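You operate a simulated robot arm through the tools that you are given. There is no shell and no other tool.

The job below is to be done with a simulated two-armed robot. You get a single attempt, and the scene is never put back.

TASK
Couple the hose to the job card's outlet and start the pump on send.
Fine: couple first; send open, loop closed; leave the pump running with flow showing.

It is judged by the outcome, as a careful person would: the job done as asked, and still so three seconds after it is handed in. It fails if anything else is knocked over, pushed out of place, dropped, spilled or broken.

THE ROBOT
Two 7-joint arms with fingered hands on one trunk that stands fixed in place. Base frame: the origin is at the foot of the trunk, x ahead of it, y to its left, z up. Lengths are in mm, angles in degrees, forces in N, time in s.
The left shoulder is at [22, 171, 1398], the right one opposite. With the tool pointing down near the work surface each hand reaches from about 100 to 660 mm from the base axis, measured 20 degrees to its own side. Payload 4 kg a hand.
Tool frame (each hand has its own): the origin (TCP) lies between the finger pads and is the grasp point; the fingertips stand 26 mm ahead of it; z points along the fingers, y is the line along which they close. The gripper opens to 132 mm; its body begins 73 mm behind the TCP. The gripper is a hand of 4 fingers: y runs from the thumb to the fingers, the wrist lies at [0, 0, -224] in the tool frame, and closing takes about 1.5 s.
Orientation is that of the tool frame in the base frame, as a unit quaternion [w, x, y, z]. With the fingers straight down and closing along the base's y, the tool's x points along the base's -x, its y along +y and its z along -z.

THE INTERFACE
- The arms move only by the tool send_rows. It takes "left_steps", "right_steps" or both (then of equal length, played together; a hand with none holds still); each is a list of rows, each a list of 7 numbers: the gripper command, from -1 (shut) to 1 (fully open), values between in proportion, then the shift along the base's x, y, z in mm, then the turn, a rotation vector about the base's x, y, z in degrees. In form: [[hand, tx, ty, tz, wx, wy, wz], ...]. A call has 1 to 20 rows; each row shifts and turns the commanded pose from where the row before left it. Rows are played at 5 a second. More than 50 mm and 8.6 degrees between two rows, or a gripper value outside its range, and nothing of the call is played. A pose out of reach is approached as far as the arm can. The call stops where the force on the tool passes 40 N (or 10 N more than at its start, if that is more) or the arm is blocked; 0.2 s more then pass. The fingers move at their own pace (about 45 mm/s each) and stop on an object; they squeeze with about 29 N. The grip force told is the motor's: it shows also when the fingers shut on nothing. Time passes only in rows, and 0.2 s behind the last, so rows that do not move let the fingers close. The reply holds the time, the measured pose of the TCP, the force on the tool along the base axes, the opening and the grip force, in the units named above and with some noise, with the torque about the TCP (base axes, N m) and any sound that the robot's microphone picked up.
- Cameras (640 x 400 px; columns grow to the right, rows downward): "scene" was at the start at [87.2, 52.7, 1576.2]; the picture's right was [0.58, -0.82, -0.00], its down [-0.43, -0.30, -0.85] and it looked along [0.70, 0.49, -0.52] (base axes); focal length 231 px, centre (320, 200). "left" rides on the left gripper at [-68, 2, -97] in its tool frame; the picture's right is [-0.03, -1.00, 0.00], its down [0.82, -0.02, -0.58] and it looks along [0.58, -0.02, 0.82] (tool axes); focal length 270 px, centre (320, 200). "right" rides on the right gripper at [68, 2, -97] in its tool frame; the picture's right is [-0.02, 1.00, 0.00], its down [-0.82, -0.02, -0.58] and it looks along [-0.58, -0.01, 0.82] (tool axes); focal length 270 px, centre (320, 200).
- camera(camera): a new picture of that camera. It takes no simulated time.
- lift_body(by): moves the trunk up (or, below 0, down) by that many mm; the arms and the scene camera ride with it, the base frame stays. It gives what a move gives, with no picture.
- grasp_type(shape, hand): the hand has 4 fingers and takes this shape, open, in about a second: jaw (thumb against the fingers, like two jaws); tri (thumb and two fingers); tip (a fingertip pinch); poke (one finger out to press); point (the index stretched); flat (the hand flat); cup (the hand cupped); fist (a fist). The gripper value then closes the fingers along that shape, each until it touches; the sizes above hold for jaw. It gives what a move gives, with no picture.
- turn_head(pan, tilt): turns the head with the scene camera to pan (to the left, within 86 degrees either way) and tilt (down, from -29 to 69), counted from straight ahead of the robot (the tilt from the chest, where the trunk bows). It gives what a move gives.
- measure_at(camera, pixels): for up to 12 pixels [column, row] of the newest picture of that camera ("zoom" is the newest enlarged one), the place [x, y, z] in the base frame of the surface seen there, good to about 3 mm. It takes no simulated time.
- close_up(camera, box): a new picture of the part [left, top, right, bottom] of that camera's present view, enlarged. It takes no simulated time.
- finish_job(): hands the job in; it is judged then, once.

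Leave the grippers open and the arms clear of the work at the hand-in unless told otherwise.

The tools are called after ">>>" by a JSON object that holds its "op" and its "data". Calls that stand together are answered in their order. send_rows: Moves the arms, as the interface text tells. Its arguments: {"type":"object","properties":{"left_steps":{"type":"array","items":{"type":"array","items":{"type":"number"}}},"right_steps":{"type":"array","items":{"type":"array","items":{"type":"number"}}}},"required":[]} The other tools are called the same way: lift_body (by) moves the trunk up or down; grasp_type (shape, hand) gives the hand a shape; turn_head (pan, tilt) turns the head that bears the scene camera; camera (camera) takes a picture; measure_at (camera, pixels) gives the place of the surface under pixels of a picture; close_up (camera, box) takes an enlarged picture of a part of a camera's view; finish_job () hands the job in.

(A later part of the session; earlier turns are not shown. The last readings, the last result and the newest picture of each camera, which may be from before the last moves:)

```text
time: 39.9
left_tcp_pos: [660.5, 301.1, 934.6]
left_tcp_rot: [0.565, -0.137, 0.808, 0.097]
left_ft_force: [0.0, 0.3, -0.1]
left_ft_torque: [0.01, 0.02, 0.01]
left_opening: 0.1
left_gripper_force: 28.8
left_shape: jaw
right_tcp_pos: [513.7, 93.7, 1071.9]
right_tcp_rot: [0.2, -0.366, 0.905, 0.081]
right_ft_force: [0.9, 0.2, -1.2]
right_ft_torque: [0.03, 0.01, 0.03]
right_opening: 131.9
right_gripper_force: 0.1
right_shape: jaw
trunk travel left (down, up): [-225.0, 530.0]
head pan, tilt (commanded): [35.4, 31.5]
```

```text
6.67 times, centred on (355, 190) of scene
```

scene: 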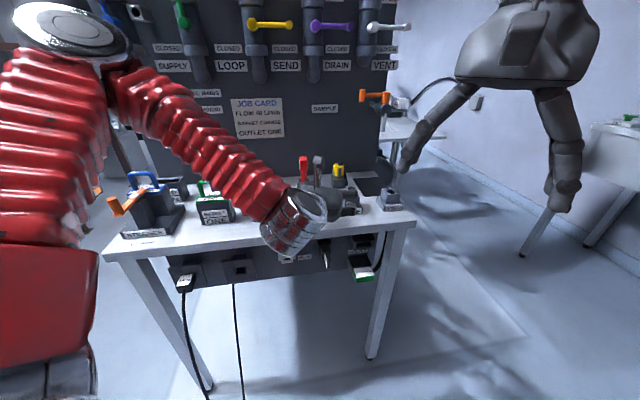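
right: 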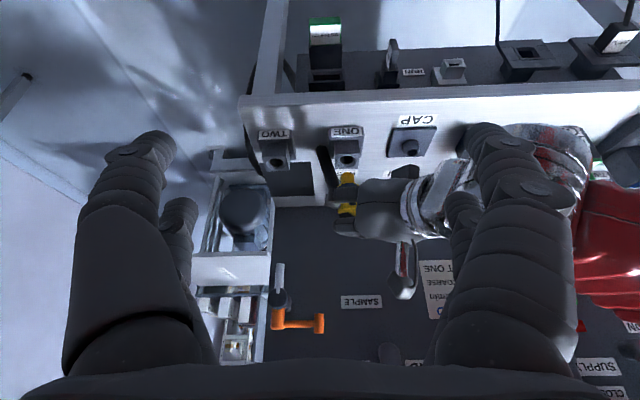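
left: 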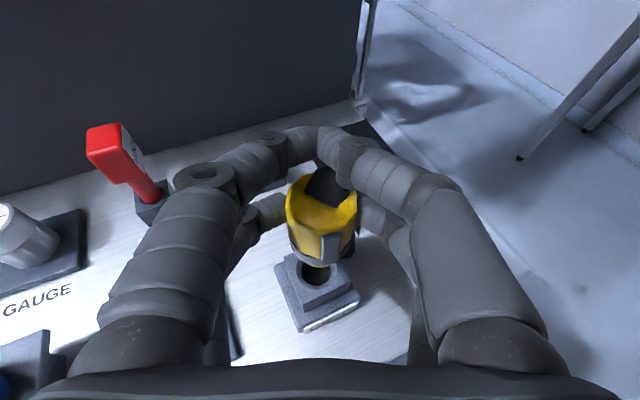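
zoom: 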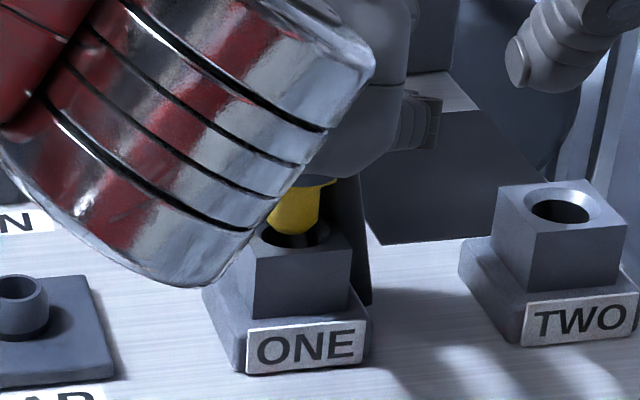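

The tip is just over the hole and centred in all three views. I'll lower in 4 mm steps to insert it, watching the force.

>>> {"op": "send_rows", "data": {"left_steps": [[-1, 0, 0, -4, 0, 0, 0], [-1, 0, 0, -4, 0, 0, 0], [-1, 0, 0, -4, 0, 0, 0], [-1, 0, 0, -4, 0, 0, 0], [-1, 0, 0, 0, 0, 0, 0]]}}

>>> {"op": "close_up", "data": {"camera": "right", "box": [310, 130, 390, 210]}}

>>> {"op": "close_up", "data": {"camera": "scene", "box": [320, 160, 390, 220]}}

```text
time: 41.1
left_tcp_pos: [662.5, 301.9, 917.4]
left_tcp_rot: [0.565, -0.136, 0.808, 0.096]
left_ft_force: [-1.3, -1.1, 0.2]
left_ft_torque: [-0.01, 0.0, 0.01]
left_opening: 0.3
left_gripper_force: 28.9
left_shape: jaw
right_tcp_pos: [514.4, 93.5, 1071.2]
right_tcp_rot: [0.199, -0.366, 0.905, 0.081]
right_ft_force: [-0.1, 0.1, -0.3]
right_ft_torque: [0.0, 0.03, 0.01]
right_opening: 132.0
right_gripper_force: 0.1
right_shape: jaw
trunk travel left (down, up): [-225.0, 530.0]
head pan, tilt (commanded): [35.4, 31.5]
```

```text
5.00 times, centred on (350, 170) of right
```

zoom: 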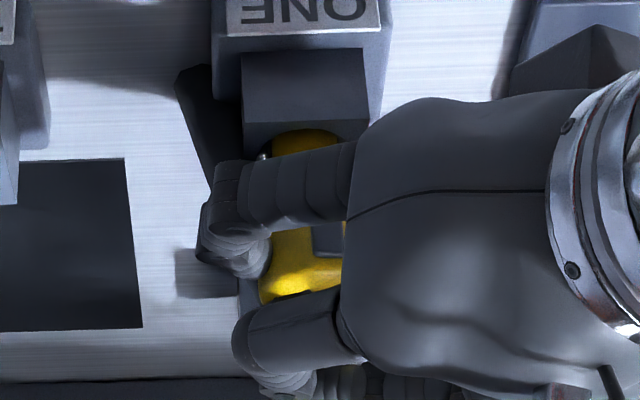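

```text
6.67 times, centred on (355, 190) of scene
```

zoom: 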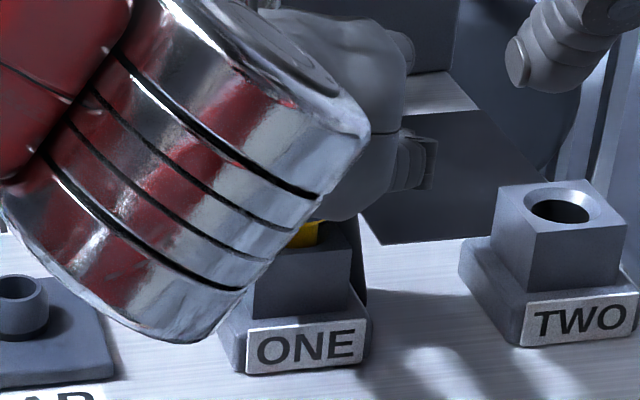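

No resistance so far and the spigot is entering the hole. I'll continue down in 3 mm steps until it seats.

>>> {"op": "send_rows", "data": {"left_steps": [[-1, 0, 0, -3, 0, 0, 0], [-1, 0, 0, -3, 0, 0, 0], [-1, 0, 0, -3, 0, 0, 0], [-1, 0, 0, -3, 0, 0, 0], [-1, 0, 0, 0, 0, 0, 0]]}}

>>> {"op": "close_up", "data": {"camera": "right", "box": [310, 130, 390, 210]}}

>>> {"op": "close_up", "data": {"camera": "left", "box": [260, 170, 380, 340]}}

```text
time: 42.3
left_tcp_pos: [662.0, 302.6, 905.8]
left_tcp_rot: [0.565, -0.137, 0.808, 0.097]
left_ft_force: [5.0, 0.9, -0.8]
left_ft_torque: [-0.01, -0.12, -0.01]
left_opening: 0.2
left_gripper_force: 28.9
left_shape: jaw
right_tcp_pos: [514.5, 93.2, 1071.3]
right_tcp_rot: [0.2, -0.366, 0.905, 0.081]
right_ft_force: [0.0, 0.1, -0.4]
right_ft_torque: [0.03, -0.01, -0.01]
right_opening: 132.0
right_gripper_force: 0.0
right_shape: jaw
trunk travel left (down, up): [-225.0, 530.0]
head pan, tilt (commanded): [35.4, 31.5]
```

```text
5.00 times, centred on (350, 170) of right
```

zoom: 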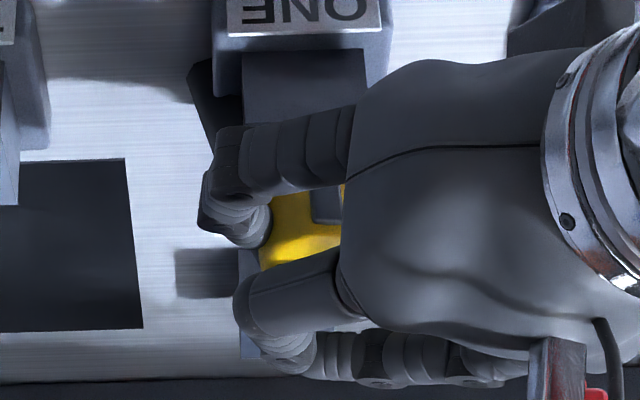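

```text
2.35 times, centred on (320, 255) of left
```

zoom: 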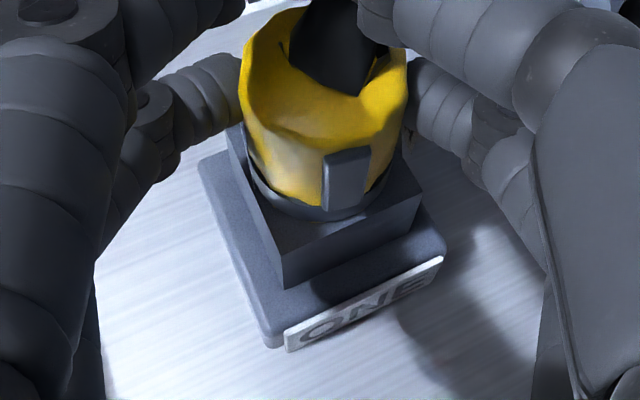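

Small side force (+5 N in x) shows I'm about 1 mm short of centre; I'll relieve that and continue down in 2 mm steps.

>>> {"op": "send_rows", "data": {"left_steps": [[-1, 1.2, 0.2, 0, 0, 0, 0], [-1, 0, 0, -2, 0, 0, 0], [-1, 0, 0, -2, 0, 0, 0], [-1, 0, 0, -2, 0, 0, 0], [-1, 0, 0, 0, 0, 0, 0]]}}

>>> {"op": "close_up", "data": {"camera": "left", "box": [260, 170, 380, 340]}}

```text
time: 43.5
left_tcp_pos: [662.6, 302.6, 904.6]
left_tcp_rot: [0.568, -0.138, 0.805, 0.097]
left_ft_force: [1.7, 3.7, 24.2]
left_ft_torque: [0.21, -0.27, 0.04]
left_opening: 0.5
left_gripper_force: 28.8
left_shape: jaw
right_tcp_pos: [512.5, 94.1, 1074.1]
right_tcp_rot: [0.202, -0.367, 0.904, 0.081]
right_ft_force: [0.2, 0.4, 0.7]
right_ft_torque: [-0.01, 0.01, -0.03]
right_opening: 131.7
right_gripper_force: 0.0
right_shape: jaw
trunk travel left (down, up): [-225.0, 530.0]
head pan, tilt (commanded): [35.4, 31.5]
```

```text
2.35 times, centred on (320, 255) of left
```

zoom: 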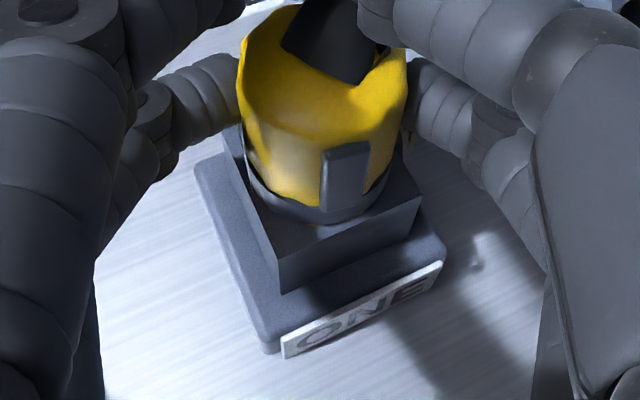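

Now +24 N upward at z≈904.6, about where the collar should meet the block top (expected ≈903). I'll press a little more to see whether it seats or clicks.

>>> {"op": "send_rows", "data": {"left_steps": [[-1, 0, 0, -1.5, 0, 0, 0], [-1, 0, 0, -1.5, 0, 0, 0], [-1, 0, 0, 0, 0, 0, 0]]}}

>>> {"op": "camera", "data": {"camera": "left"}}

>>> {"op": "close_up", "data": {"camera": "right", "box": [310, 130, 390, 210]}}

```text
time: 44.3
left_tcp_pos: [661.3, 301.6, 901.4]
left_tcp_rot: [0.572, -0.135, 0.803, 0.096]
left_ft_force: [4.8, 4.1, 36.4]
left_ft_torque: [0.2, -0.44, 0.04]
left_opening: 0.7
left_gripper_force: 29.0
left_shape: jaw
right_tcp_pos: [511.6, 92.5, 1073.7]
right_tcp_rot: [0.201, -0.367, 0.905, 0.081]
right_ft_force: [0.5, -0.5, 0.1]
right_ft_torque: [-0.02, -0.02, 0.01]
right_opening: 131.7
right_gripper_force: 0.0
right_shape: jaw
trunk travel left (down, up): [-225.0, 530.0]
head pan, tilt (commanded): [35.4, 31.5]
```

```text
taken
```

left: 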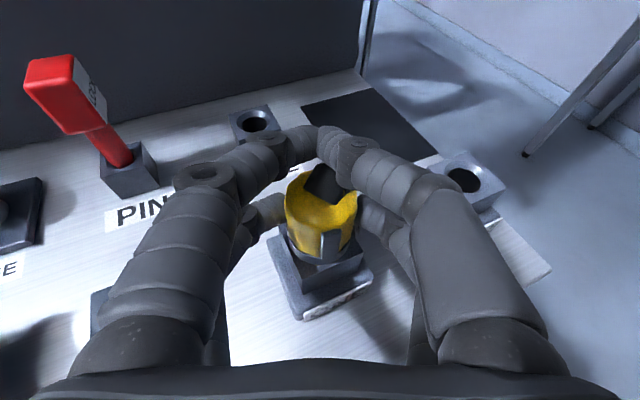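

```text
5.00 times, centred on (350, 170) of right
```

zoom: 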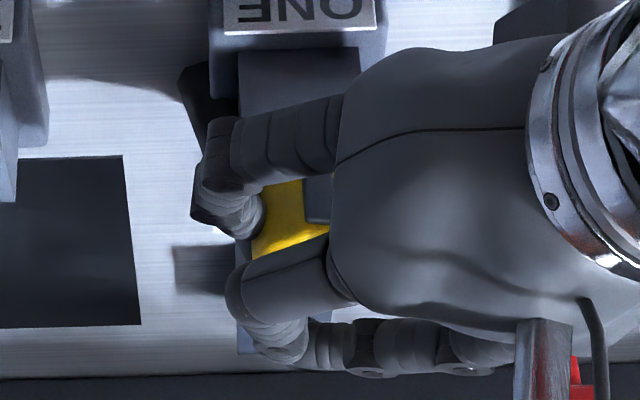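

No click, force 36 N with 3 mm more travel. I'll measure the hose's top and collar height now: fully seated would put the body top 53 mm above the block top (z≈901).

>>> {"op": "measure_at", "data": {"camera": "left", "pixels": [[300, 200], [292, 205], [310, 215], [345, 215], [318, 262], [300, 262], [345, 262], [330, 235], [290, 275], [350, 275], [312, 255], [322, 266]]}}

>>> {"op": "close_up", "data": {"camera": "left", "box": [270, 160, 370, 330]}}

```text
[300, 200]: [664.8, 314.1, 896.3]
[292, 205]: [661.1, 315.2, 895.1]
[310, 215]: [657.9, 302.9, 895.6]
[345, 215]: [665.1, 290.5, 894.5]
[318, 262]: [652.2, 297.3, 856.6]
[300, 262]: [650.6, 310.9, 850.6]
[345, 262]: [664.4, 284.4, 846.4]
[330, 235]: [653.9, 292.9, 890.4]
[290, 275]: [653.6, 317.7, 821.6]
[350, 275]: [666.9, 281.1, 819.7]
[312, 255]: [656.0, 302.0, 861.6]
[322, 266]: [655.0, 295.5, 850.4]
```

```text
2.35 times, centred on (320, 245) of left
```

zoom: 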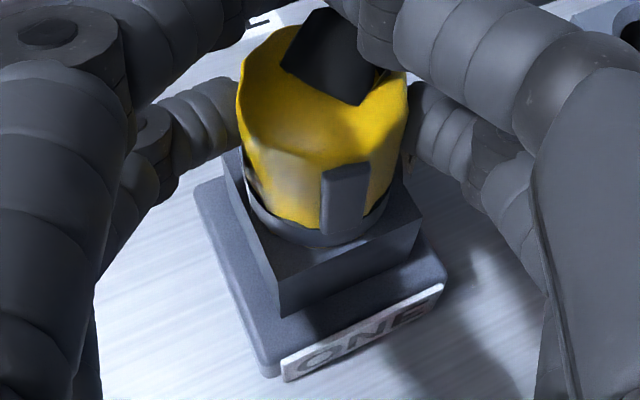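

The body top is 48 mm above ONE's top and the collar looks flush with the block, so it seems fully seated. I'll relieve the downward pressure without letting go and check force.

>>> {"op": "send_rows", "data": {"left_steps": [[-1, 0, 0, 2, 0, 0, 0], [-1, 0, 0, 2, 0, 0, 0], [-1, 0, 0, 1, 0, 0, 0], [-1, 0, 0, 0, 0, 0, 0]]}}

>>> {"op": "close_up", "data": {"camera": "left", "box": [270, 160, 370, 330]}}

```text
time: 45.3
left_tcp_pos: [662.3, 301.9, 904.7]
left_tcp_rot: [0.567, -0.136, 0.807, 0.096]
left_ft_force: [5.8, 4.4, 24.5]
left_ft_torque: [0.21, -0.42, 0.05]
left_opening: 0.2
left_gripper_force: 28.7
left_shape: jaw
right_tcp_pos: [511.4, 92.8, 1072.6]
right_tcp_rot: [0.2, -0.366, 0.905, 0.081]
right_ft_force: [-0.3, 0.1, -0.8]
right_ft_torque: [0.01, -0.03, 0.04]
right_opening: 132.0
right_gripper_force: 0.0
right_shape: jaw
trunk travel left (down, up): [-225.0, 530.0]
head pan, tilt (commanded): [35.4, 31.5]
```

```text
2.35 times, centred on (320, 245) of left
```

zoom: 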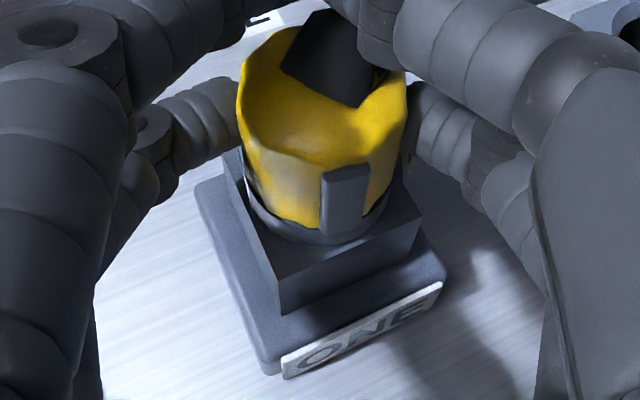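

Force is dropping as I relieve. I'll relieve a bit more, then open the fingers slowly in place and see whether the hose stands on its own.

>>> {"op": "send_rows", "data": {"left_steps": [[-1, 0, 0, 2, 0, 0, 0], [-1, 0, 0, 1, 0, 0, 0], [-0.8, 0, 0, 0, 0, 0, 0], [-0.6, 0, 0, 0, 0, 0, 0], [-0.4, 0, 0, 0, 0, 0, 0], [-0.2, 0, 0, 0, 0, 0, 0], [0, 0, 0, 0, 0, 0, 0], [0, 0, 0, 0, 0, 0, 0]]}}

>>> {"op": "camera", "data": {"camera": "left"}}

>>> {"op": "close_up", "data": {"camera": "left", "box": [260, 160, 380, 330]}}

>>> {"op": "close_up", "data": {"camera": "right", "box": [310, 130, 390, 210]}}

```text
time: 47.1
left_tcp_pos: [662.2, 301.8, 904.6]
left_tcp_rot: [0.565, -0.138, 0.808, 0.097]
left_ft_force: [-0.6, 0.6, 1.0]
left_ft_torque: [-0.01, 0.0, 0.02]
left_opening: 65.4
left_gripper_force: 0.0
left_shape: jaw
right_tcp_pos: [513.9, 94.0, 1072.3]
right_tcp_rot: [0.201, -0.365, 0.905, 0.081]
right_ft_force: [0.2, 0.4, -0.1]
right_ft_torque: [-0.03, -0.03, 0.04]
right_opening: 132.2
right_gripper_force: 0.2
right_shape: jaw
trunk travel left (down, up): [-225.0, 530.0]
head pan, tilt (commanded): [35.4, 31.5]
```

```text
taken
```

left: 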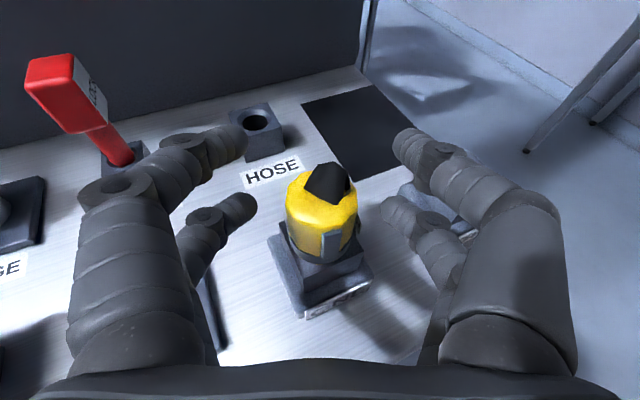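

```text
2.35 times, centred on (320, 245) of left
```

zoom: 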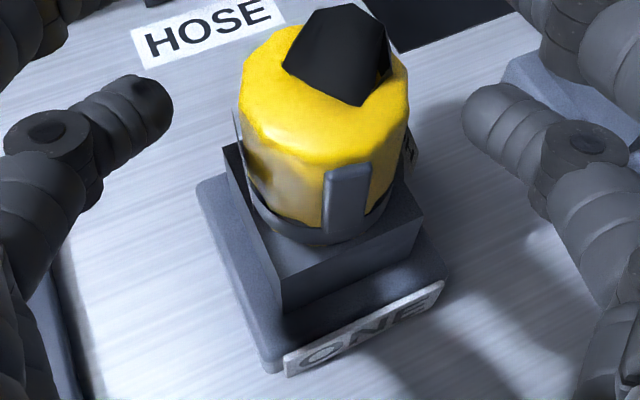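

```text
5.00 times, centred on (350, 170) of right
```

zoom: 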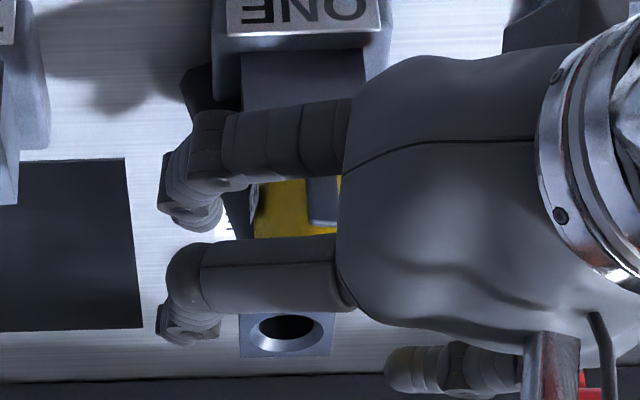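

The hose stands upright in ONE on its own. I'll back the hand straight out and inspect the seating.

>>> {"op": "send_rows", "data": {"left_steps": [[0.1, -12, -4.2, 2, 0, 0, 0], [0.1, -18, -6.3, 4, 0, 0, 0], [0.1, -21, -7.4, 8, 0, 0, 0], [0.1, -21, -7.4, 12, 0, 0, 0], [0.1, -21, -7.4, 15, 0, 0, 0], [0.1, -21, -7.4, 20, 0, 0, 0]]}}

>>> {"op": "close_up", "data": {"camera": "scene", "box": [310, 140, 390, 220]}}

>>> {"op": "camera", "data": {"camera": "left"}}

>>> {"op": "close_up", "data": {"camera": "right", "box": [310, 130, 390, 210]}}

```text
time: 48.5
left_tcp_pos: [549.0, 264.7, 967.4]
left_tcp_rot: [0.565, -0.137, 0.808, 0.096]
left_ft_force: [0.1, -1.1, -0.2]
left_ft_torque: [0.0, -0.02, 0.01]
left_opening: 72.1
left_gripper_force: 0.0
left_shape: jaw
right_tcp_pos: [512.4, 94.4, 1072.5]
right_tcp_rot: [0.201, -0.367, 0.905, 0.081]
right_ft_force: [0.0, -1.4, -0.2]
right_ft_torque: [0.02, -0.03, -0.02]
right_opening: 132.0
right_gripper_force: 0.0
right_shape: jaw
trunk travel left (down, up): [-225.0, 530.0]
head pan, tilt (commanded): [35.4, 31.5]
```

```text
5.00 times, centred on (350, 180) of scene
```

zoom: 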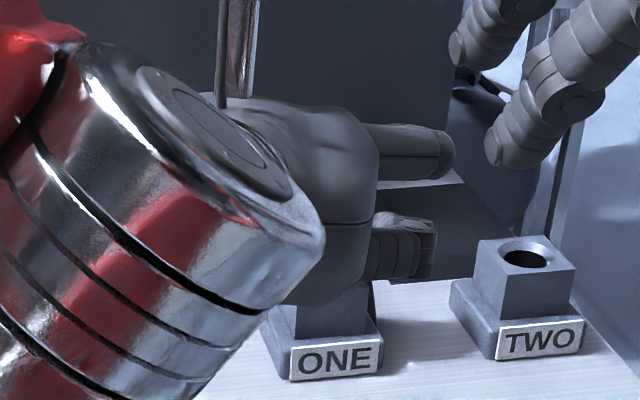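

```text
taken
```

left: 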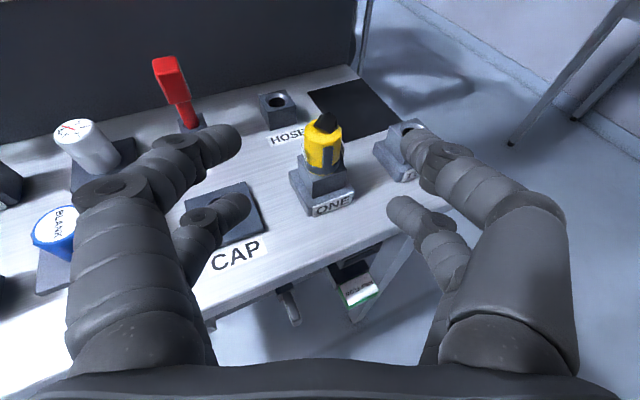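

```text
5.00 times, centred on (350, 170) of right
```

zoom: 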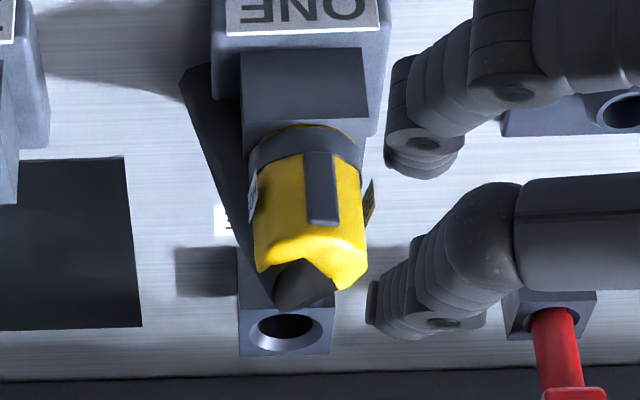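

I'll zoom in on the seated hose from the left camera and measure the collar and block heights.

>>> {"op": "close_up", "data": {"camera": "left", "box": [280, 100, 370, 220]}}

>>> {"op": "measure_at", "data": {"camera": "zoom", "pixels": [[310, 70], [310, 90], [310, 200], [270, 190], [350, 190], [270, 215], [330, 225], [370, 205], [310, 232], [285, 255], [355, 245], [300, 120]]}}

```text
3.33 times, centred on (325, 160) of left
```

zoom: 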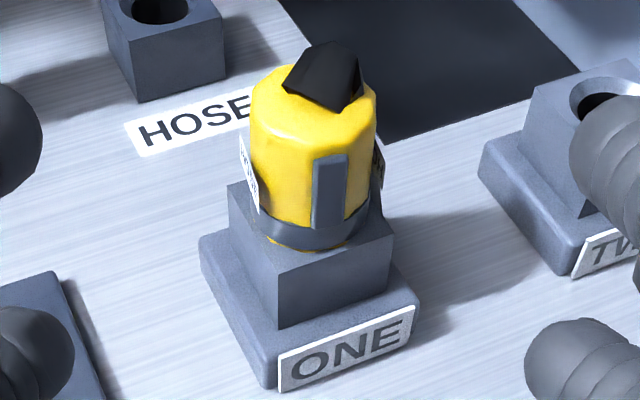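

```text
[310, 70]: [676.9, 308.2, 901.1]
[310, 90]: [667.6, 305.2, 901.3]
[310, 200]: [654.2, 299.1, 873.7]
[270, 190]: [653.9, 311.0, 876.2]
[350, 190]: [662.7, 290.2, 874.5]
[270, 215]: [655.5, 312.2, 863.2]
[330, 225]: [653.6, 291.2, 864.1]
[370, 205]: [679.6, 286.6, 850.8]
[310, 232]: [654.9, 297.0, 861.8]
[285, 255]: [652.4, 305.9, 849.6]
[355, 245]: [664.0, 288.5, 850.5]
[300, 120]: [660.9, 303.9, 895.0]
```

The body top is at z=901, exactly 53 mm above ONE's top, the same as it sat in its holder. The hose is fully seated in ONE. Next come the valves: I'll raise the trunk 240 mm.

>>> {"op": "lift_body", "data": {"by": 240}}

>>> {"op": "camera", "data": {"camera": "scene"}}

>>> {"op": "camera", "data": {"camera": "left"}}

```text
time: 51.0
left_tcp_pos: [549.3, 263.2, 1205.5]
left_tcp_rot: [0.565, -0.136, 0.808, 0.095]
left_ft_force: [-0.8, -0.7, 0.2]
left_ft_torque: [-0.04, 0.01, 0.04]
left_opening: 71.8
left_gripper_force: 0.2
left_shape: jaw
right_tcp_pos: [514.2, 94.2, 1311.2]
right_tcp_rot: [0.2, -0.366, 0.905, 0.081]
right_ft_force: [0.4, -0.1, -0.6]
right_ft_torque: [0.05, 0.01, -0.05]
right_opening: 131.9
right_gripper_force: 0.1
right_shape: jaw
trunk travel left (down, up): [-465.0, 290.0]
head pan, tilt (commanded): [35.4, 31.5]
```

```text
taken
```

scene: 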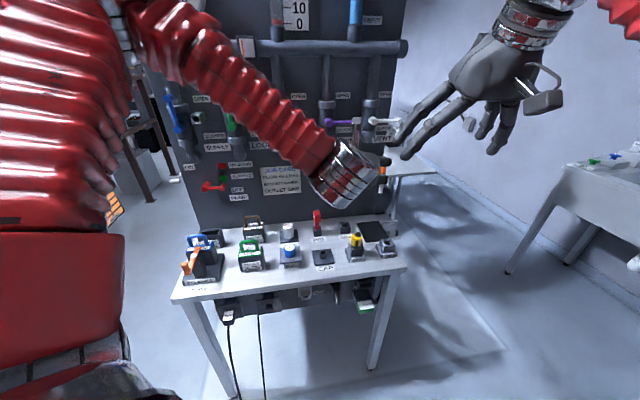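

```text
taken
```

left: 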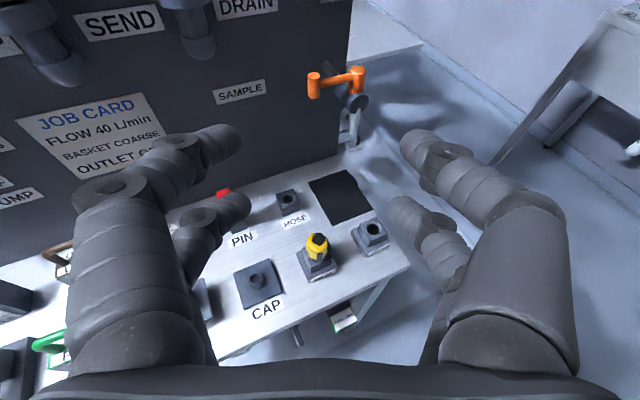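

I'll turn the left hand to face the board squarely and level (yaw +26°, tilt to horizontal), and bring it in front of the SEND lever at a safe standoff.

>>> {"op": "send_rows", "data": {"left_steps": [[-0.3, -2, 15.2, -2, 0, 0, 6.5], [-0.3, -2, 15.2, -2, 0, 0, 6.5], [-0.3, -2, 15.2, -2, 0, 0, 6.5], [-0.3, -2, 15.2, -2, 0, 0, 6.5], [-0.3, -2, 15.2, -2, 4.73, -4.7, 0], [-0.3, -2, 15.2, -2, 4.73, -4.7, 0], [-0.3, -2, 15.2, -2, 4.73, -4.7, 0]]}}

>>> {"op": "camera", "data": {"camera": "left"}}

>>> {"op": "camera", "data": {"camera": "scene"}}

>>> {"op": "camera", "data": {"camera": "right"}}

```text
time: 52.6
left_tcp_pos: [535.5, 368.8, 1192.1]
left_tcp_rot: [0.653, -0.271, 0.653, 0.272]
left_ft_force: [0.1, -0.3, -0.8]
left_ft_torque: [0.03, -0.03, 0.0]
left_opening: 46.6
left_gripper_force: 0.1
left_shape: jaw
right_tcp_pos: [514.1, 95.0, 1311.9]
right_tcp_rot: [0.2, -0.366, 0.905, 0.081]
right_ft_force: [0.9, 0.7, 0.3]
right_ft_torque: [0.0, 0.01, -0.04]
right_opening: 131.9
right_gripper_force: 0.1
right_shape: jaw
trunk travel left (down, up): [-465.0, 290.0]
head pan, tilt (commanded): [35.4, 31.5]
```

```text
taken
```

left: 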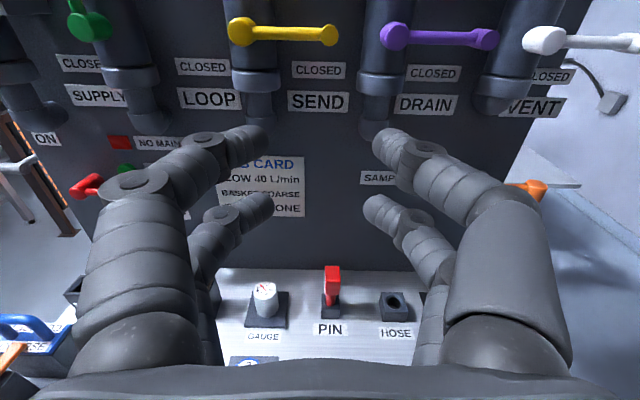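

```text
taken
```

scene: 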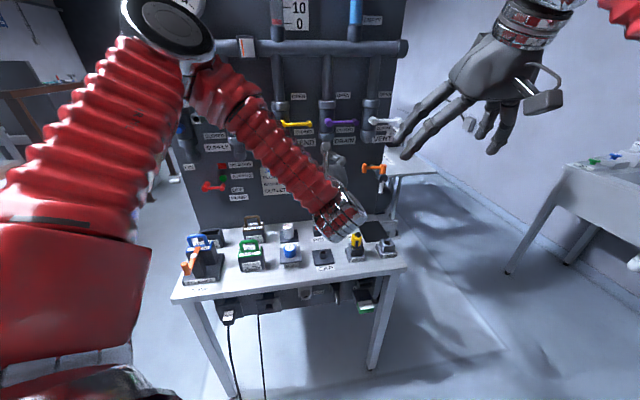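

```text
taken
```

right: 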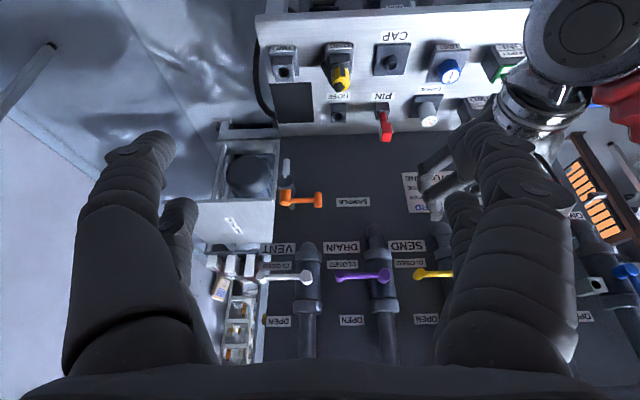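

A good view of the levers. I'll zoom in on the SEND lever (yellow, (240–335, 32)) and measure it.

>>> {"op": "close_up", "data": {"camera": "left", "box": [210, 0, 350, 120]}}

>>> {"op": "measure_at", "data": {"camera": "left", "pixels": [[240, 32], [234, 32], [330, 34], [336, 35], [290, 34], [290, 27], [290, 41], [330, 27], [330, 44], [253, 32], [240, 20], [240, 44]]}}

>>> {"op": "measure_at", "data": {"camera": "left", "pixels": [[302, 70], [318, 102], [262, 60], [90, 185], [76, 188], [100, 182], [87, 25], [388, 36], [494, 38], [212, 100], [45, 139], [120, 142]]}}

```text
3.33 times, centred on (280, 60) of left
```

zoom: 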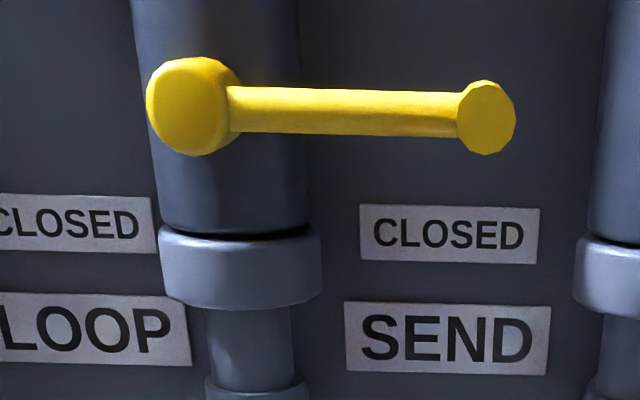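

```text
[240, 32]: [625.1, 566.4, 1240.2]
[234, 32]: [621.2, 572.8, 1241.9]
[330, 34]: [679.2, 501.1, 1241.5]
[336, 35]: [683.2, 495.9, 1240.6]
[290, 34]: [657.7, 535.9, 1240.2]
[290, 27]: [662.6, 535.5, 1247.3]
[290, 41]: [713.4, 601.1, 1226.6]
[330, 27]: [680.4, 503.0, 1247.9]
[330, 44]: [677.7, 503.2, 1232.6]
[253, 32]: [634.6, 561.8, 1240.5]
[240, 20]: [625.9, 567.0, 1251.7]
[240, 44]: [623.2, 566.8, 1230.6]
```

```text
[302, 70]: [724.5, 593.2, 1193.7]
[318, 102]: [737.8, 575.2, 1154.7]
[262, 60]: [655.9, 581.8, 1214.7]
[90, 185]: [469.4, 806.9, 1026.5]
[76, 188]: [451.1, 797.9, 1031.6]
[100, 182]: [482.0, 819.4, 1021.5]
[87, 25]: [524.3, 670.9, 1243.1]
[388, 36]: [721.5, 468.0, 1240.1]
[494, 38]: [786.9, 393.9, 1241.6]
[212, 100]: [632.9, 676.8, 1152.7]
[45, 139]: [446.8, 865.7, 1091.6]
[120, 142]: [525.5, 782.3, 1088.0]
```

SEND: pivot face at forward 843, lateral 45, z 1240; tip peg at lateral 129, front 834. Before pushing it up, I'll measure how far the flanges around its pipe stick out.

>>> {"op": "measure_at", "data": {"camera": "left", "pixels": [[255, 80], [245, 80], [265, 80], [255, 50], [255, 10], [285, 80], [130, 80], [380, 88]]}}

>>> {"op": "close_up", "data": {"camera": "scene", "box": [180, 70, 400, 200]}}

>>> {"op": "measure_at", "data": {"camera": "zoom", "pixels": [[292, 105], [292, 85], [290, 70], [282, 105], [300, 105], [292, 120], [310, 160], [380, 150], [425, 105], [150, 165], [300, 75], [340, 158]]}}

```text
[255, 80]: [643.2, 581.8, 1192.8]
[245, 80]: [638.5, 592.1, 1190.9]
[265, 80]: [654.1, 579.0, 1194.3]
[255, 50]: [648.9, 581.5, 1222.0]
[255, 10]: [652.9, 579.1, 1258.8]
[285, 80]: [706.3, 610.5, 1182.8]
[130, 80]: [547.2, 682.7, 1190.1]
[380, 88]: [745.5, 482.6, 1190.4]
```

```text
2.91 times, centred on (290, 135) of scene
```

zoom: 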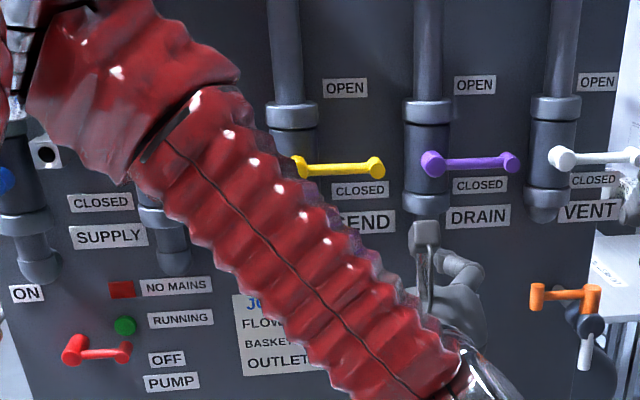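

```text
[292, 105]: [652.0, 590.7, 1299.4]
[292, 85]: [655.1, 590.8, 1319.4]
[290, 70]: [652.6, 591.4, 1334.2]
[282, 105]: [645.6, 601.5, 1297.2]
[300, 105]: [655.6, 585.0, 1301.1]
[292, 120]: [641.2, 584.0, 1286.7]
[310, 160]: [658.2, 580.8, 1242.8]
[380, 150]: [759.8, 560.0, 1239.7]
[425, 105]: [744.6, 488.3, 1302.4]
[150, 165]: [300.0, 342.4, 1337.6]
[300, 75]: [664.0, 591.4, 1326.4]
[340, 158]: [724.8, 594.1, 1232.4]
```

All the fixed pipework is behind forward 866 and the lever bar is at 843–857. I'll close the fingers into a solid bundle and move forward to just below the SEND lever near its tip (TCP forward ≈ 800, lateral 124, z 1192).

>>> {"op": "send_rows", "data": {"left_steps": [[-1, 0, 0, 0, 0, 0, 0], [-1, 0, 0, 0, 0, 0, 0], [-1, 0, 0, 0, 0, 0, 0], [-1, 28.8, 28.1, 0, 0, 0, 0], [-1, 28.8, 28.1, 0, 0, 0, 0], [-1, 28.8, 28.1, 0, 0, 0, 0], [-1, 28.8, 28.1, 0, 0, 0, 0]]}}

>>> {"op": "camera", "data": {"camera": "left"}}

>>> {"op": "close_up", "data": {"camera": "scene", "box": [260, 80, 400, 190]}}

>>> {"op": "close_up", "data": {"camera": "right", "box": [370, 180, 500, 320]}}

```text
time: 54.2
left_tcp_pos: [652.8, 481.5, 1193.3]
left_tcp_rot: [0.653, -0.271, 0.653, 0.272]
left_ft_force: [-0.3, -0.8, 0.7]
left_ft_torque: [0.0, 0.0, 0.01]
left_opening: 0.0
left_gripper_force: 28.9
left_shape: jaw
right_tcp_pos: [514.7, 94.3, 1312.3]
right_tcp_rot: [0.2, -0.366, 0.905, 0.081]
right_ft_force: [-0.4, 0.1, 0.7]
right_ft_torque: [-0.01, 0.03, -0.01]
right_opening: 132.3
right_gripper_force: 0.1
right_shape: jaw
trunk travel left (down, up): [-465.0, 290.0]
head pan, tilt (commanded): [35.4, 31.5]
```

```text
taken
```

left: 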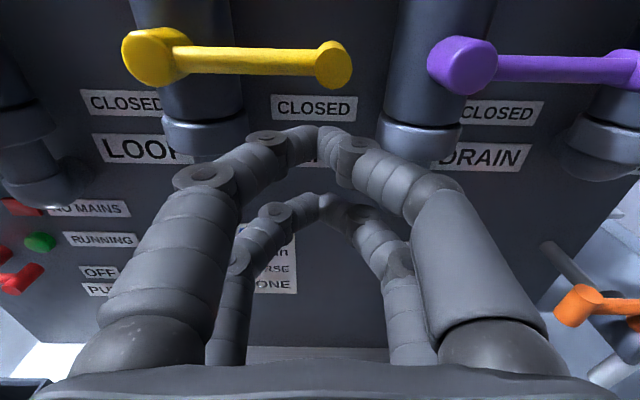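

```text
3.64 times, centred on (330, 135) of scene
```

zoom: 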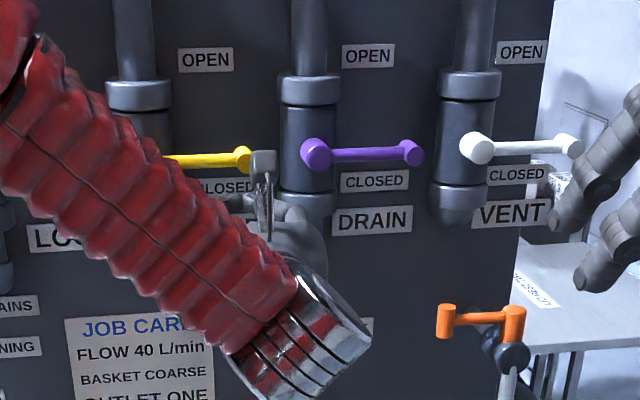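

```text
2.86 times, centred on (435, 250) of right
```

zoom: 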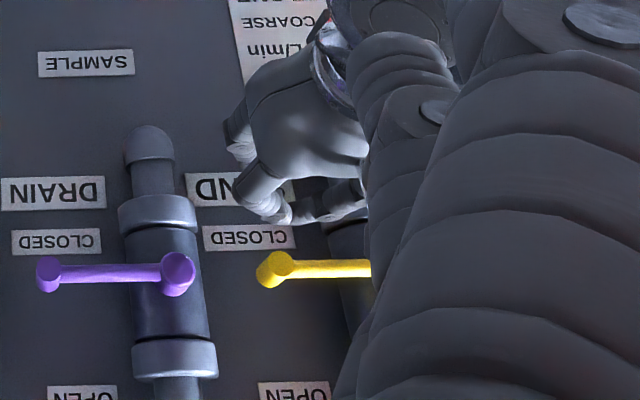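

The fingertip bundle (322, 130) is below the yellow bar. I'll move forward 29 mm so the tips are under the bar, then lift to turn the lever the first 40° along its arc.

>>> {"op": "send_rows", "data": {"left_steps": [[-1, 10.2, 10.3, 0, 0, 0, 0], [-1, 10.2, 10.3, 0, 0, 0, 0], [-1, 0, 0, 0, 0, 0, 0], [-1, -0.3, 0.3, 14.2, 0, 0, 0], [-1, 1.2, -1.2, 12.4, 0, 0, 0], [-1, -0.3, 0.3, 12.5, 0, 0, 0], [-1, -1.9, 1.9, 12.2, 0, 0, 0], [-1, -3.3, 3.3, 11.6, 0, 0, 0]]}}

>>> {"op": "camera", "data": {"camera": "left"}}

>>> {"op": "close_up", "data": {"camera": "scene", "box": [260, 80, 400, 190]}}

```text
time: 56.0
left_tcp_pos: [667.6, 505.1, 1255.7]
left_tcp_rot: [0.653, -0.271, 0.653, 0.272]
left_ft_force: [-1.7, -1.3, -0.6]
left_ft_torque: [0.01, -0.04, 0.03]
left_opening: 0.1
left_gripper_force: 28.8
left_shape: jaw
right_tcp_pos: [513.5, 93.0, 1312.0]
right_tcp_rot: [0.2, -0.366, 0.905, 0.081]
right_ft_force: [-0.2, -0.1, -0.2]
right_ft_torque: [0.02, 0.0, -0.03]
right_opening: 131.8
right_gripper_force: 0.1
right_shape: jaw
trunk travel left (down, up): [-465.0, 290.0]
head pan, tilt (commanded): [35.4, 31.5]
```

```text
taken
```

left: 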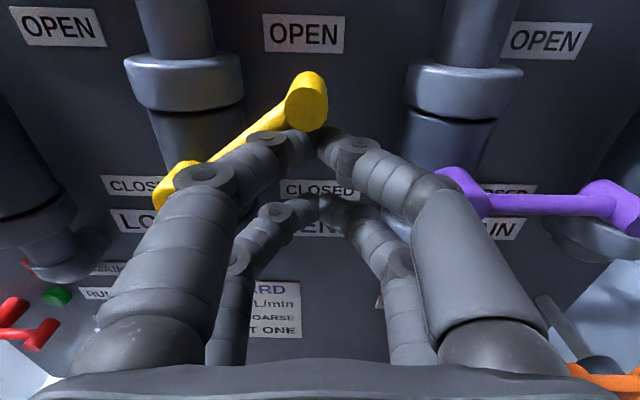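

```text
3.64 times, centred on (330, 135) of scene
```

zoom: 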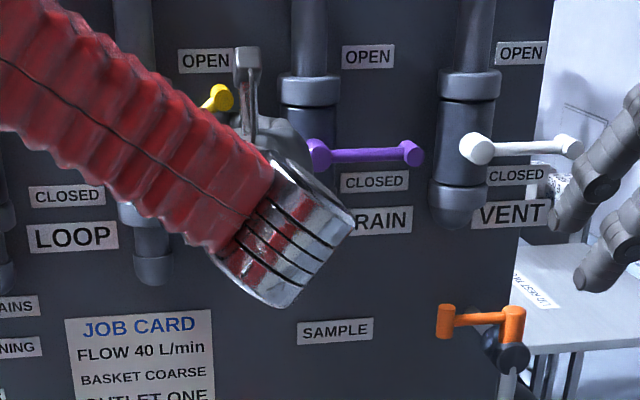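

The lever follows smoothly, now about 40–45° up with almost no force. I'll continue the arc to vertical.

>>> {"op": "send_rows", "data": {"left_steps": [[-1, -4.7, 4.6, 10.6, 0, 0, 0], [-1, -6, 5.9, 9.3, 0, 0, 0], [-1, -7.1, 7, 7.7, 0, 0, 0], [-1, -7.7, 7.7, 5.8, 0, 0, 0], [-1, -8.5, 8.4, 3.9, 0, 0, 0], [-1, -4.4, 4.4, 1.1, 0, 0, 0]]}}

>>> {"op": "camera", "data": {"camera": "left"}}

>>> {"op": "close_up", "data": {"camera": "scene", "box": [220, 60, 360, 170]}}

```text
time: 57.4
left_tcp_pos: [628.4, 543.8, 1291.9]
left_tcp_rot: [0.651, -0.27, 0.655, 0.273]
left_ft_force: [3.5, -10.2, -8.2]
left_ft_torque: [-0.07, -0.02, -0.06]
left_opening: 0.0
left_gripper_force: 28.4
left_shape: jaw
right_tcp_pos: [515.7, 92.9, 1311.7]
right_tcp_rot: [0.2, -0.366, 0.905, 0.082]
right_ft_force: [-0.4, -1.1, 0.9]
right_ft_torque: [0.01, 0.0, -0.01]
right_opening: 132.0
right_gripper_force: 0.1
right_shape: jaw
trunk travel left (down, up): [-465.0, 290.0]
head pan, tilt (commanded): [35.4, 31.5]
```

```text
taken
```

left: 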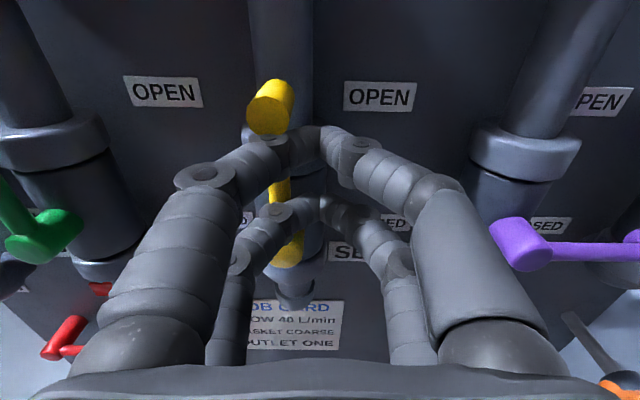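

```text
3.64 times, centred on (290, 115) of scene
```

zoom: 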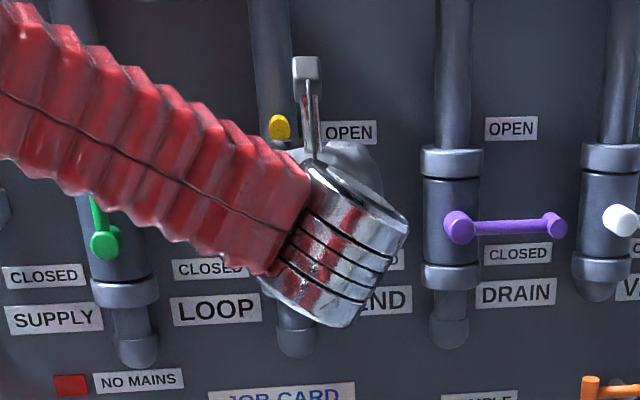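

The lever looks vertical and pushes back at about 10 N, as at a stop. I'll measure its tip and hub to confirm.

>>> {"op": "measure_at", "data": {"camera": "left", "pixels": [[266, 118], [280, 190], [284, 255], [268, 92]]}}

```text
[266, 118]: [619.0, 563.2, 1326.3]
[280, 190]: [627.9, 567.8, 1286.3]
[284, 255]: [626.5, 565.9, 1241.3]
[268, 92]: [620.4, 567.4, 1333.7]
```

SEND tip is straight above its hub: fully OPEN. I'll move the fingers off to the right, back out, and go across to the left side of the LOOP lever (green, pointing up).

>>> {"op": "send_rows", "data": {"left_steps": [[-1, 8.5, -8.4, 0, 0, 0, 0], [-1, -25.8, -26, 0, 0, 0, 0], [-1, -25.8, -26, 0, 0, 0, 0], [-1, -25.8, -26, 0, 0, 0, 0], [-1, -28.8, 28.6, 8.1, 0, 0, 0], [-1, -28.8, 28.6, 8.1, 0, 0, 0], [-1, -28.8, 28.6, 8.1, 0, 0, 0], [-1, -28.8, 28.6, 8.1, 0, 0, 0], [-1, -28.8, 28.6, 8.1, 0, 0, 0]]}}

>>> {"op": "camera", "data": {"camera": "left"}}

>>> {"op": "camera", "data": {"camera": "scene"}}

```text
time: 59.4
left_tcp_pos: [410.8, 604.6, 1334.8]
left_tcp_rot: [0.653, -0.272, 0.653, 0.271]
left_ft_force: [-1.1, -0.2, 0.2]
left_ft_torque: [-0.01, 0.0, 0.0]
left_opening: 0.0
left_gripper_force: 29.4
left_shape: jaw
right_tcp_pos: [509.7, 94.1, 1312.9]
right_tcp_rot: [0.201, -0.366, 0.905, 0.08]
right_ft_force: [-0.5, -0.1, 0.2]
right_ft_torque: [-0.02, -0.01, -0.03]
right_opening: 131.7
right_gripper_force: 0.0
right_shape: jaw
trunk travel left (down, up): [-465.0, 290.0]
head pan, tilt (commanded): [35.4, 31.5]
```

```text
taken
```

left: 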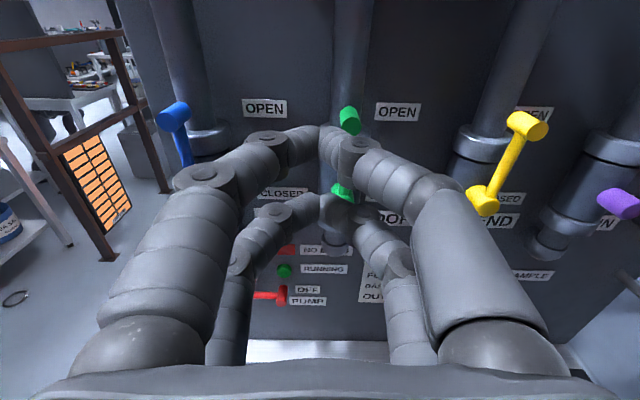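

```text
taken
```

scene: 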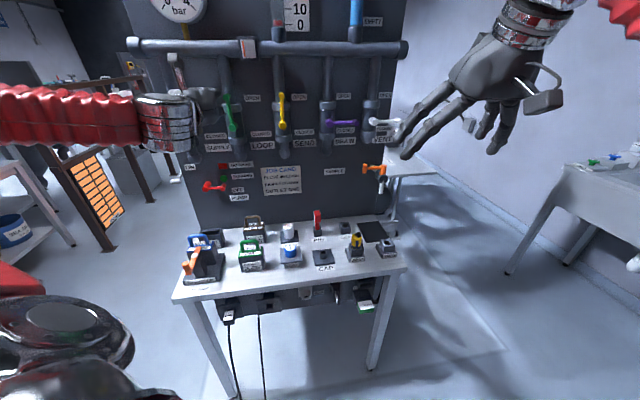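

The scene view is clear now: SEND is up, LOOP up. I'll zoom and measure LOOP's hub and tip, and the small grey box between SUPPLY and LOOP.

>>> {"op": "close_up", "data": {"camera": "scene", "box": [170, 70, 310, 210]}}

>>> {"op": "measure_at", "data": {"camera": "left", "pixels": [[348, 118], [342, 190], [347, 107], [175, 118], [348, 185], [530, 125], [482, 205], [283, 295], [265, 296]]}}

```text
2.86 times, centred on (240, 140) of scene
```

zoom: 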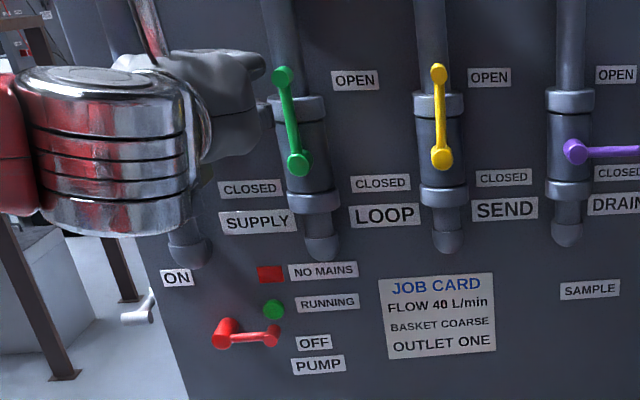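

```text
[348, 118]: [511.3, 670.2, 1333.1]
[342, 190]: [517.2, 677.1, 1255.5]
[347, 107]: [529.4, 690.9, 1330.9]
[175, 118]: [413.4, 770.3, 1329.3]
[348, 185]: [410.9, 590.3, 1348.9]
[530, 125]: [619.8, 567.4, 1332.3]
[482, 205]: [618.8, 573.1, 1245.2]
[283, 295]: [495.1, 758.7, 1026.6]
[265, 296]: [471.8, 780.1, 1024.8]
```

LOOP hub is at lateral ≈ −103, z 1240, its tip straight up. I'll shift a bit left and move forward so the fingertips sit just left of its upper end.

>>> {"op": "send_rows", "data": {"left_steps": [[-1, -4.3, 4.2, -2, 0, 0, 0], [-1, 26.1, 26.3, 0, 0, 0, 0], [-1, 26.1, 26.3, 0, 0, 0, 0], [-1, 26.1, 26.3, 0, 0, 0, 0], [-1, 0, 0, 0, 0, 0, 0]]}}

>>> {"op": "camera", "data": {"camera": "left"}}

>>> {"op": "close_up", "data": {"camera": "scene", "box": [170, 70, 310, 210]}}

```text
time: 60.6
left_tcp_pos: [498.7, 675.1, 1332.9]
left_tcp_rot: [0.651, -0.273, 0.654, 0.272]
left_ft_force: [0.6, 0.3, 0.5]
left_ft_torque: [0.01, 0.02, -0.03]
left_opening: 0.0
left_gripper_force: 28.8
left_shape: jaw
left hand out of reach, approached as far as the arm can: row 4
right_tcp_pos: [513.6, 95.7, 1311.7]
right_tcp_rot: [0.2, -0.367, 0.905, 0.081]
right_ft_force: [0.3, -0.3, -0.4]
right_ft_torque: [0.02, -0.01, -0.03]
right_opening: 131.8
right_gripper_force: 0.0
right_shape: jaw
trunk travel left (down, up): [-465.0, 290.0]
head pan, tilt (commanded): [35.4, 31.5]
```

```text
taken
```

left: 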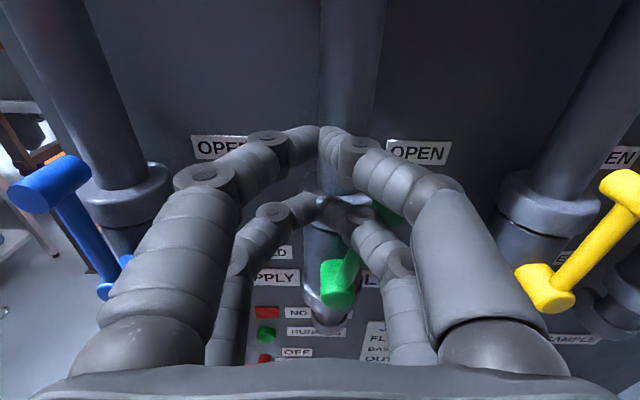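

```text
2.86 times, centred on (240, 140) of scene
```

zoom: 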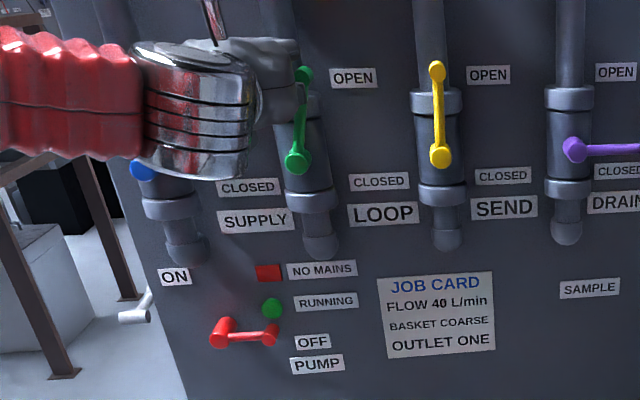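

The arm reports a reach limit at the last row, and the fingers ended further right (lateral −121), already touching the lever. I'll measure the lever's current angle.

>>> {"op": "measure_at", "data": {"camera": "zoom", "pixels": [[303, 75], [301, 105], [297, 160], [300, 130], [290, 160], [437, 70], [440, 155]]}}

>>> {"op": "close_up", "data": {"camera": "scene", "box": [225, 80, 275, 140]}}

```text
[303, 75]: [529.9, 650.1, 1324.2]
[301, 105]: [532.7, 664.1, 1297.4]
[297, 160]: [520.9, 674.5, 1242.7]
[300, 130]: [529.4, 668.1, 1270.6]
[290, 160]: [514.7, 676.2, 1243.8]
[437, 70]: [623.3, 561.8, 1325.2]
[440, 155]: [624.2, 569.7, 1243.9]
```

```text
6.67 times, centred on (250, 110) of scene
```

zoom: 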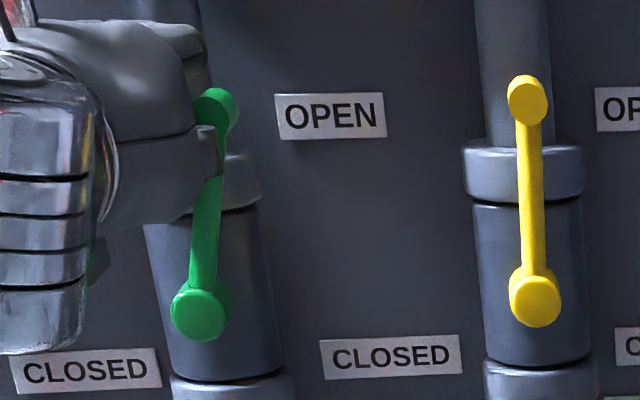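

The LOOP lever is already about 16° off vertical (tip at lateral −81). The closed fingers are wider behind the tips (about ±31 mm), so I'll use that in the arc. I'll push it right and down to about 30°.

>>> {"op": "send_rows", "data": {"left_steps": [[-1, 3.8, -3.8, 5.9, 0, 0, 0], [-1, 9.3, -9.2, -2.8, 0, 0, 0], [-1, 8.8, -8.7, -5.1, 0, 0, 0], [-1, 8.1, -8, -7.2, 0, 0, 0], [-1, 7, -7, -9, 0, 0, 0]]}}

>>> {"op": "camera", "data": {"camera": "left"}}

>>> {"op": "close_up", "data": {"camera": "scene", "box": [200, 70, 310, 170]}}

```text
time: 61.8
left_tcp_pos: [536.3, 633.1, 1316.5]
left_tcp_rot: [0.653, -0.272, 0.652, 0.273]
left_ft_force: [-2.3, -0.8, 2.3]
left_ft_torque: [-0.04, -0.01, -0.02]
left_opening: 0.1
left_gripper_force: 29.8
left_shape: jaw
right_tcp_pos: [513.4, 94.4, 1312.0]
right_tcp_rot: [0.2, -0.366, 0.905, 0.081]
right_ft_force: [0.1, -1.0, 0.5]
right_ft_torque: [0.01, 0.02, 0.02]
right_opening: 131.9
right_gripper_force: 0.1
right_shape: jaw
trunk travel left (down, up): [-465.0, 290.0]
head pan, tilt (commanded): [35.4, 31.5]
```

```text
taken
```

left: 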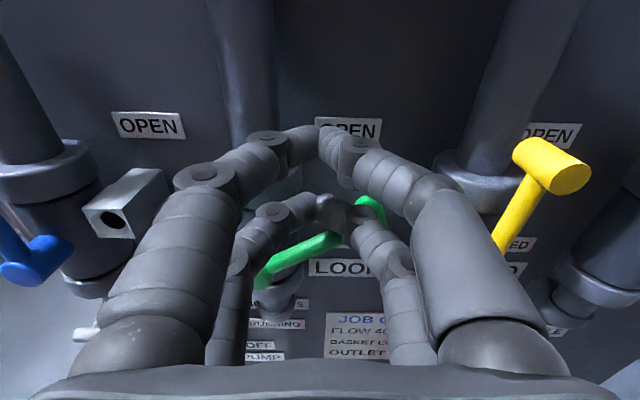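

```text
4.00 times, centred on (255, 120) of scene
```

zoom: 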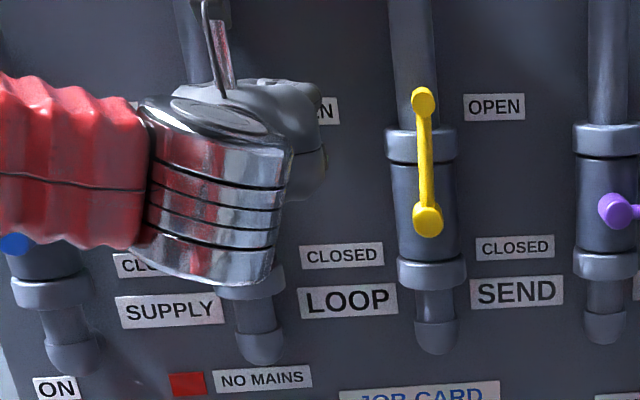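

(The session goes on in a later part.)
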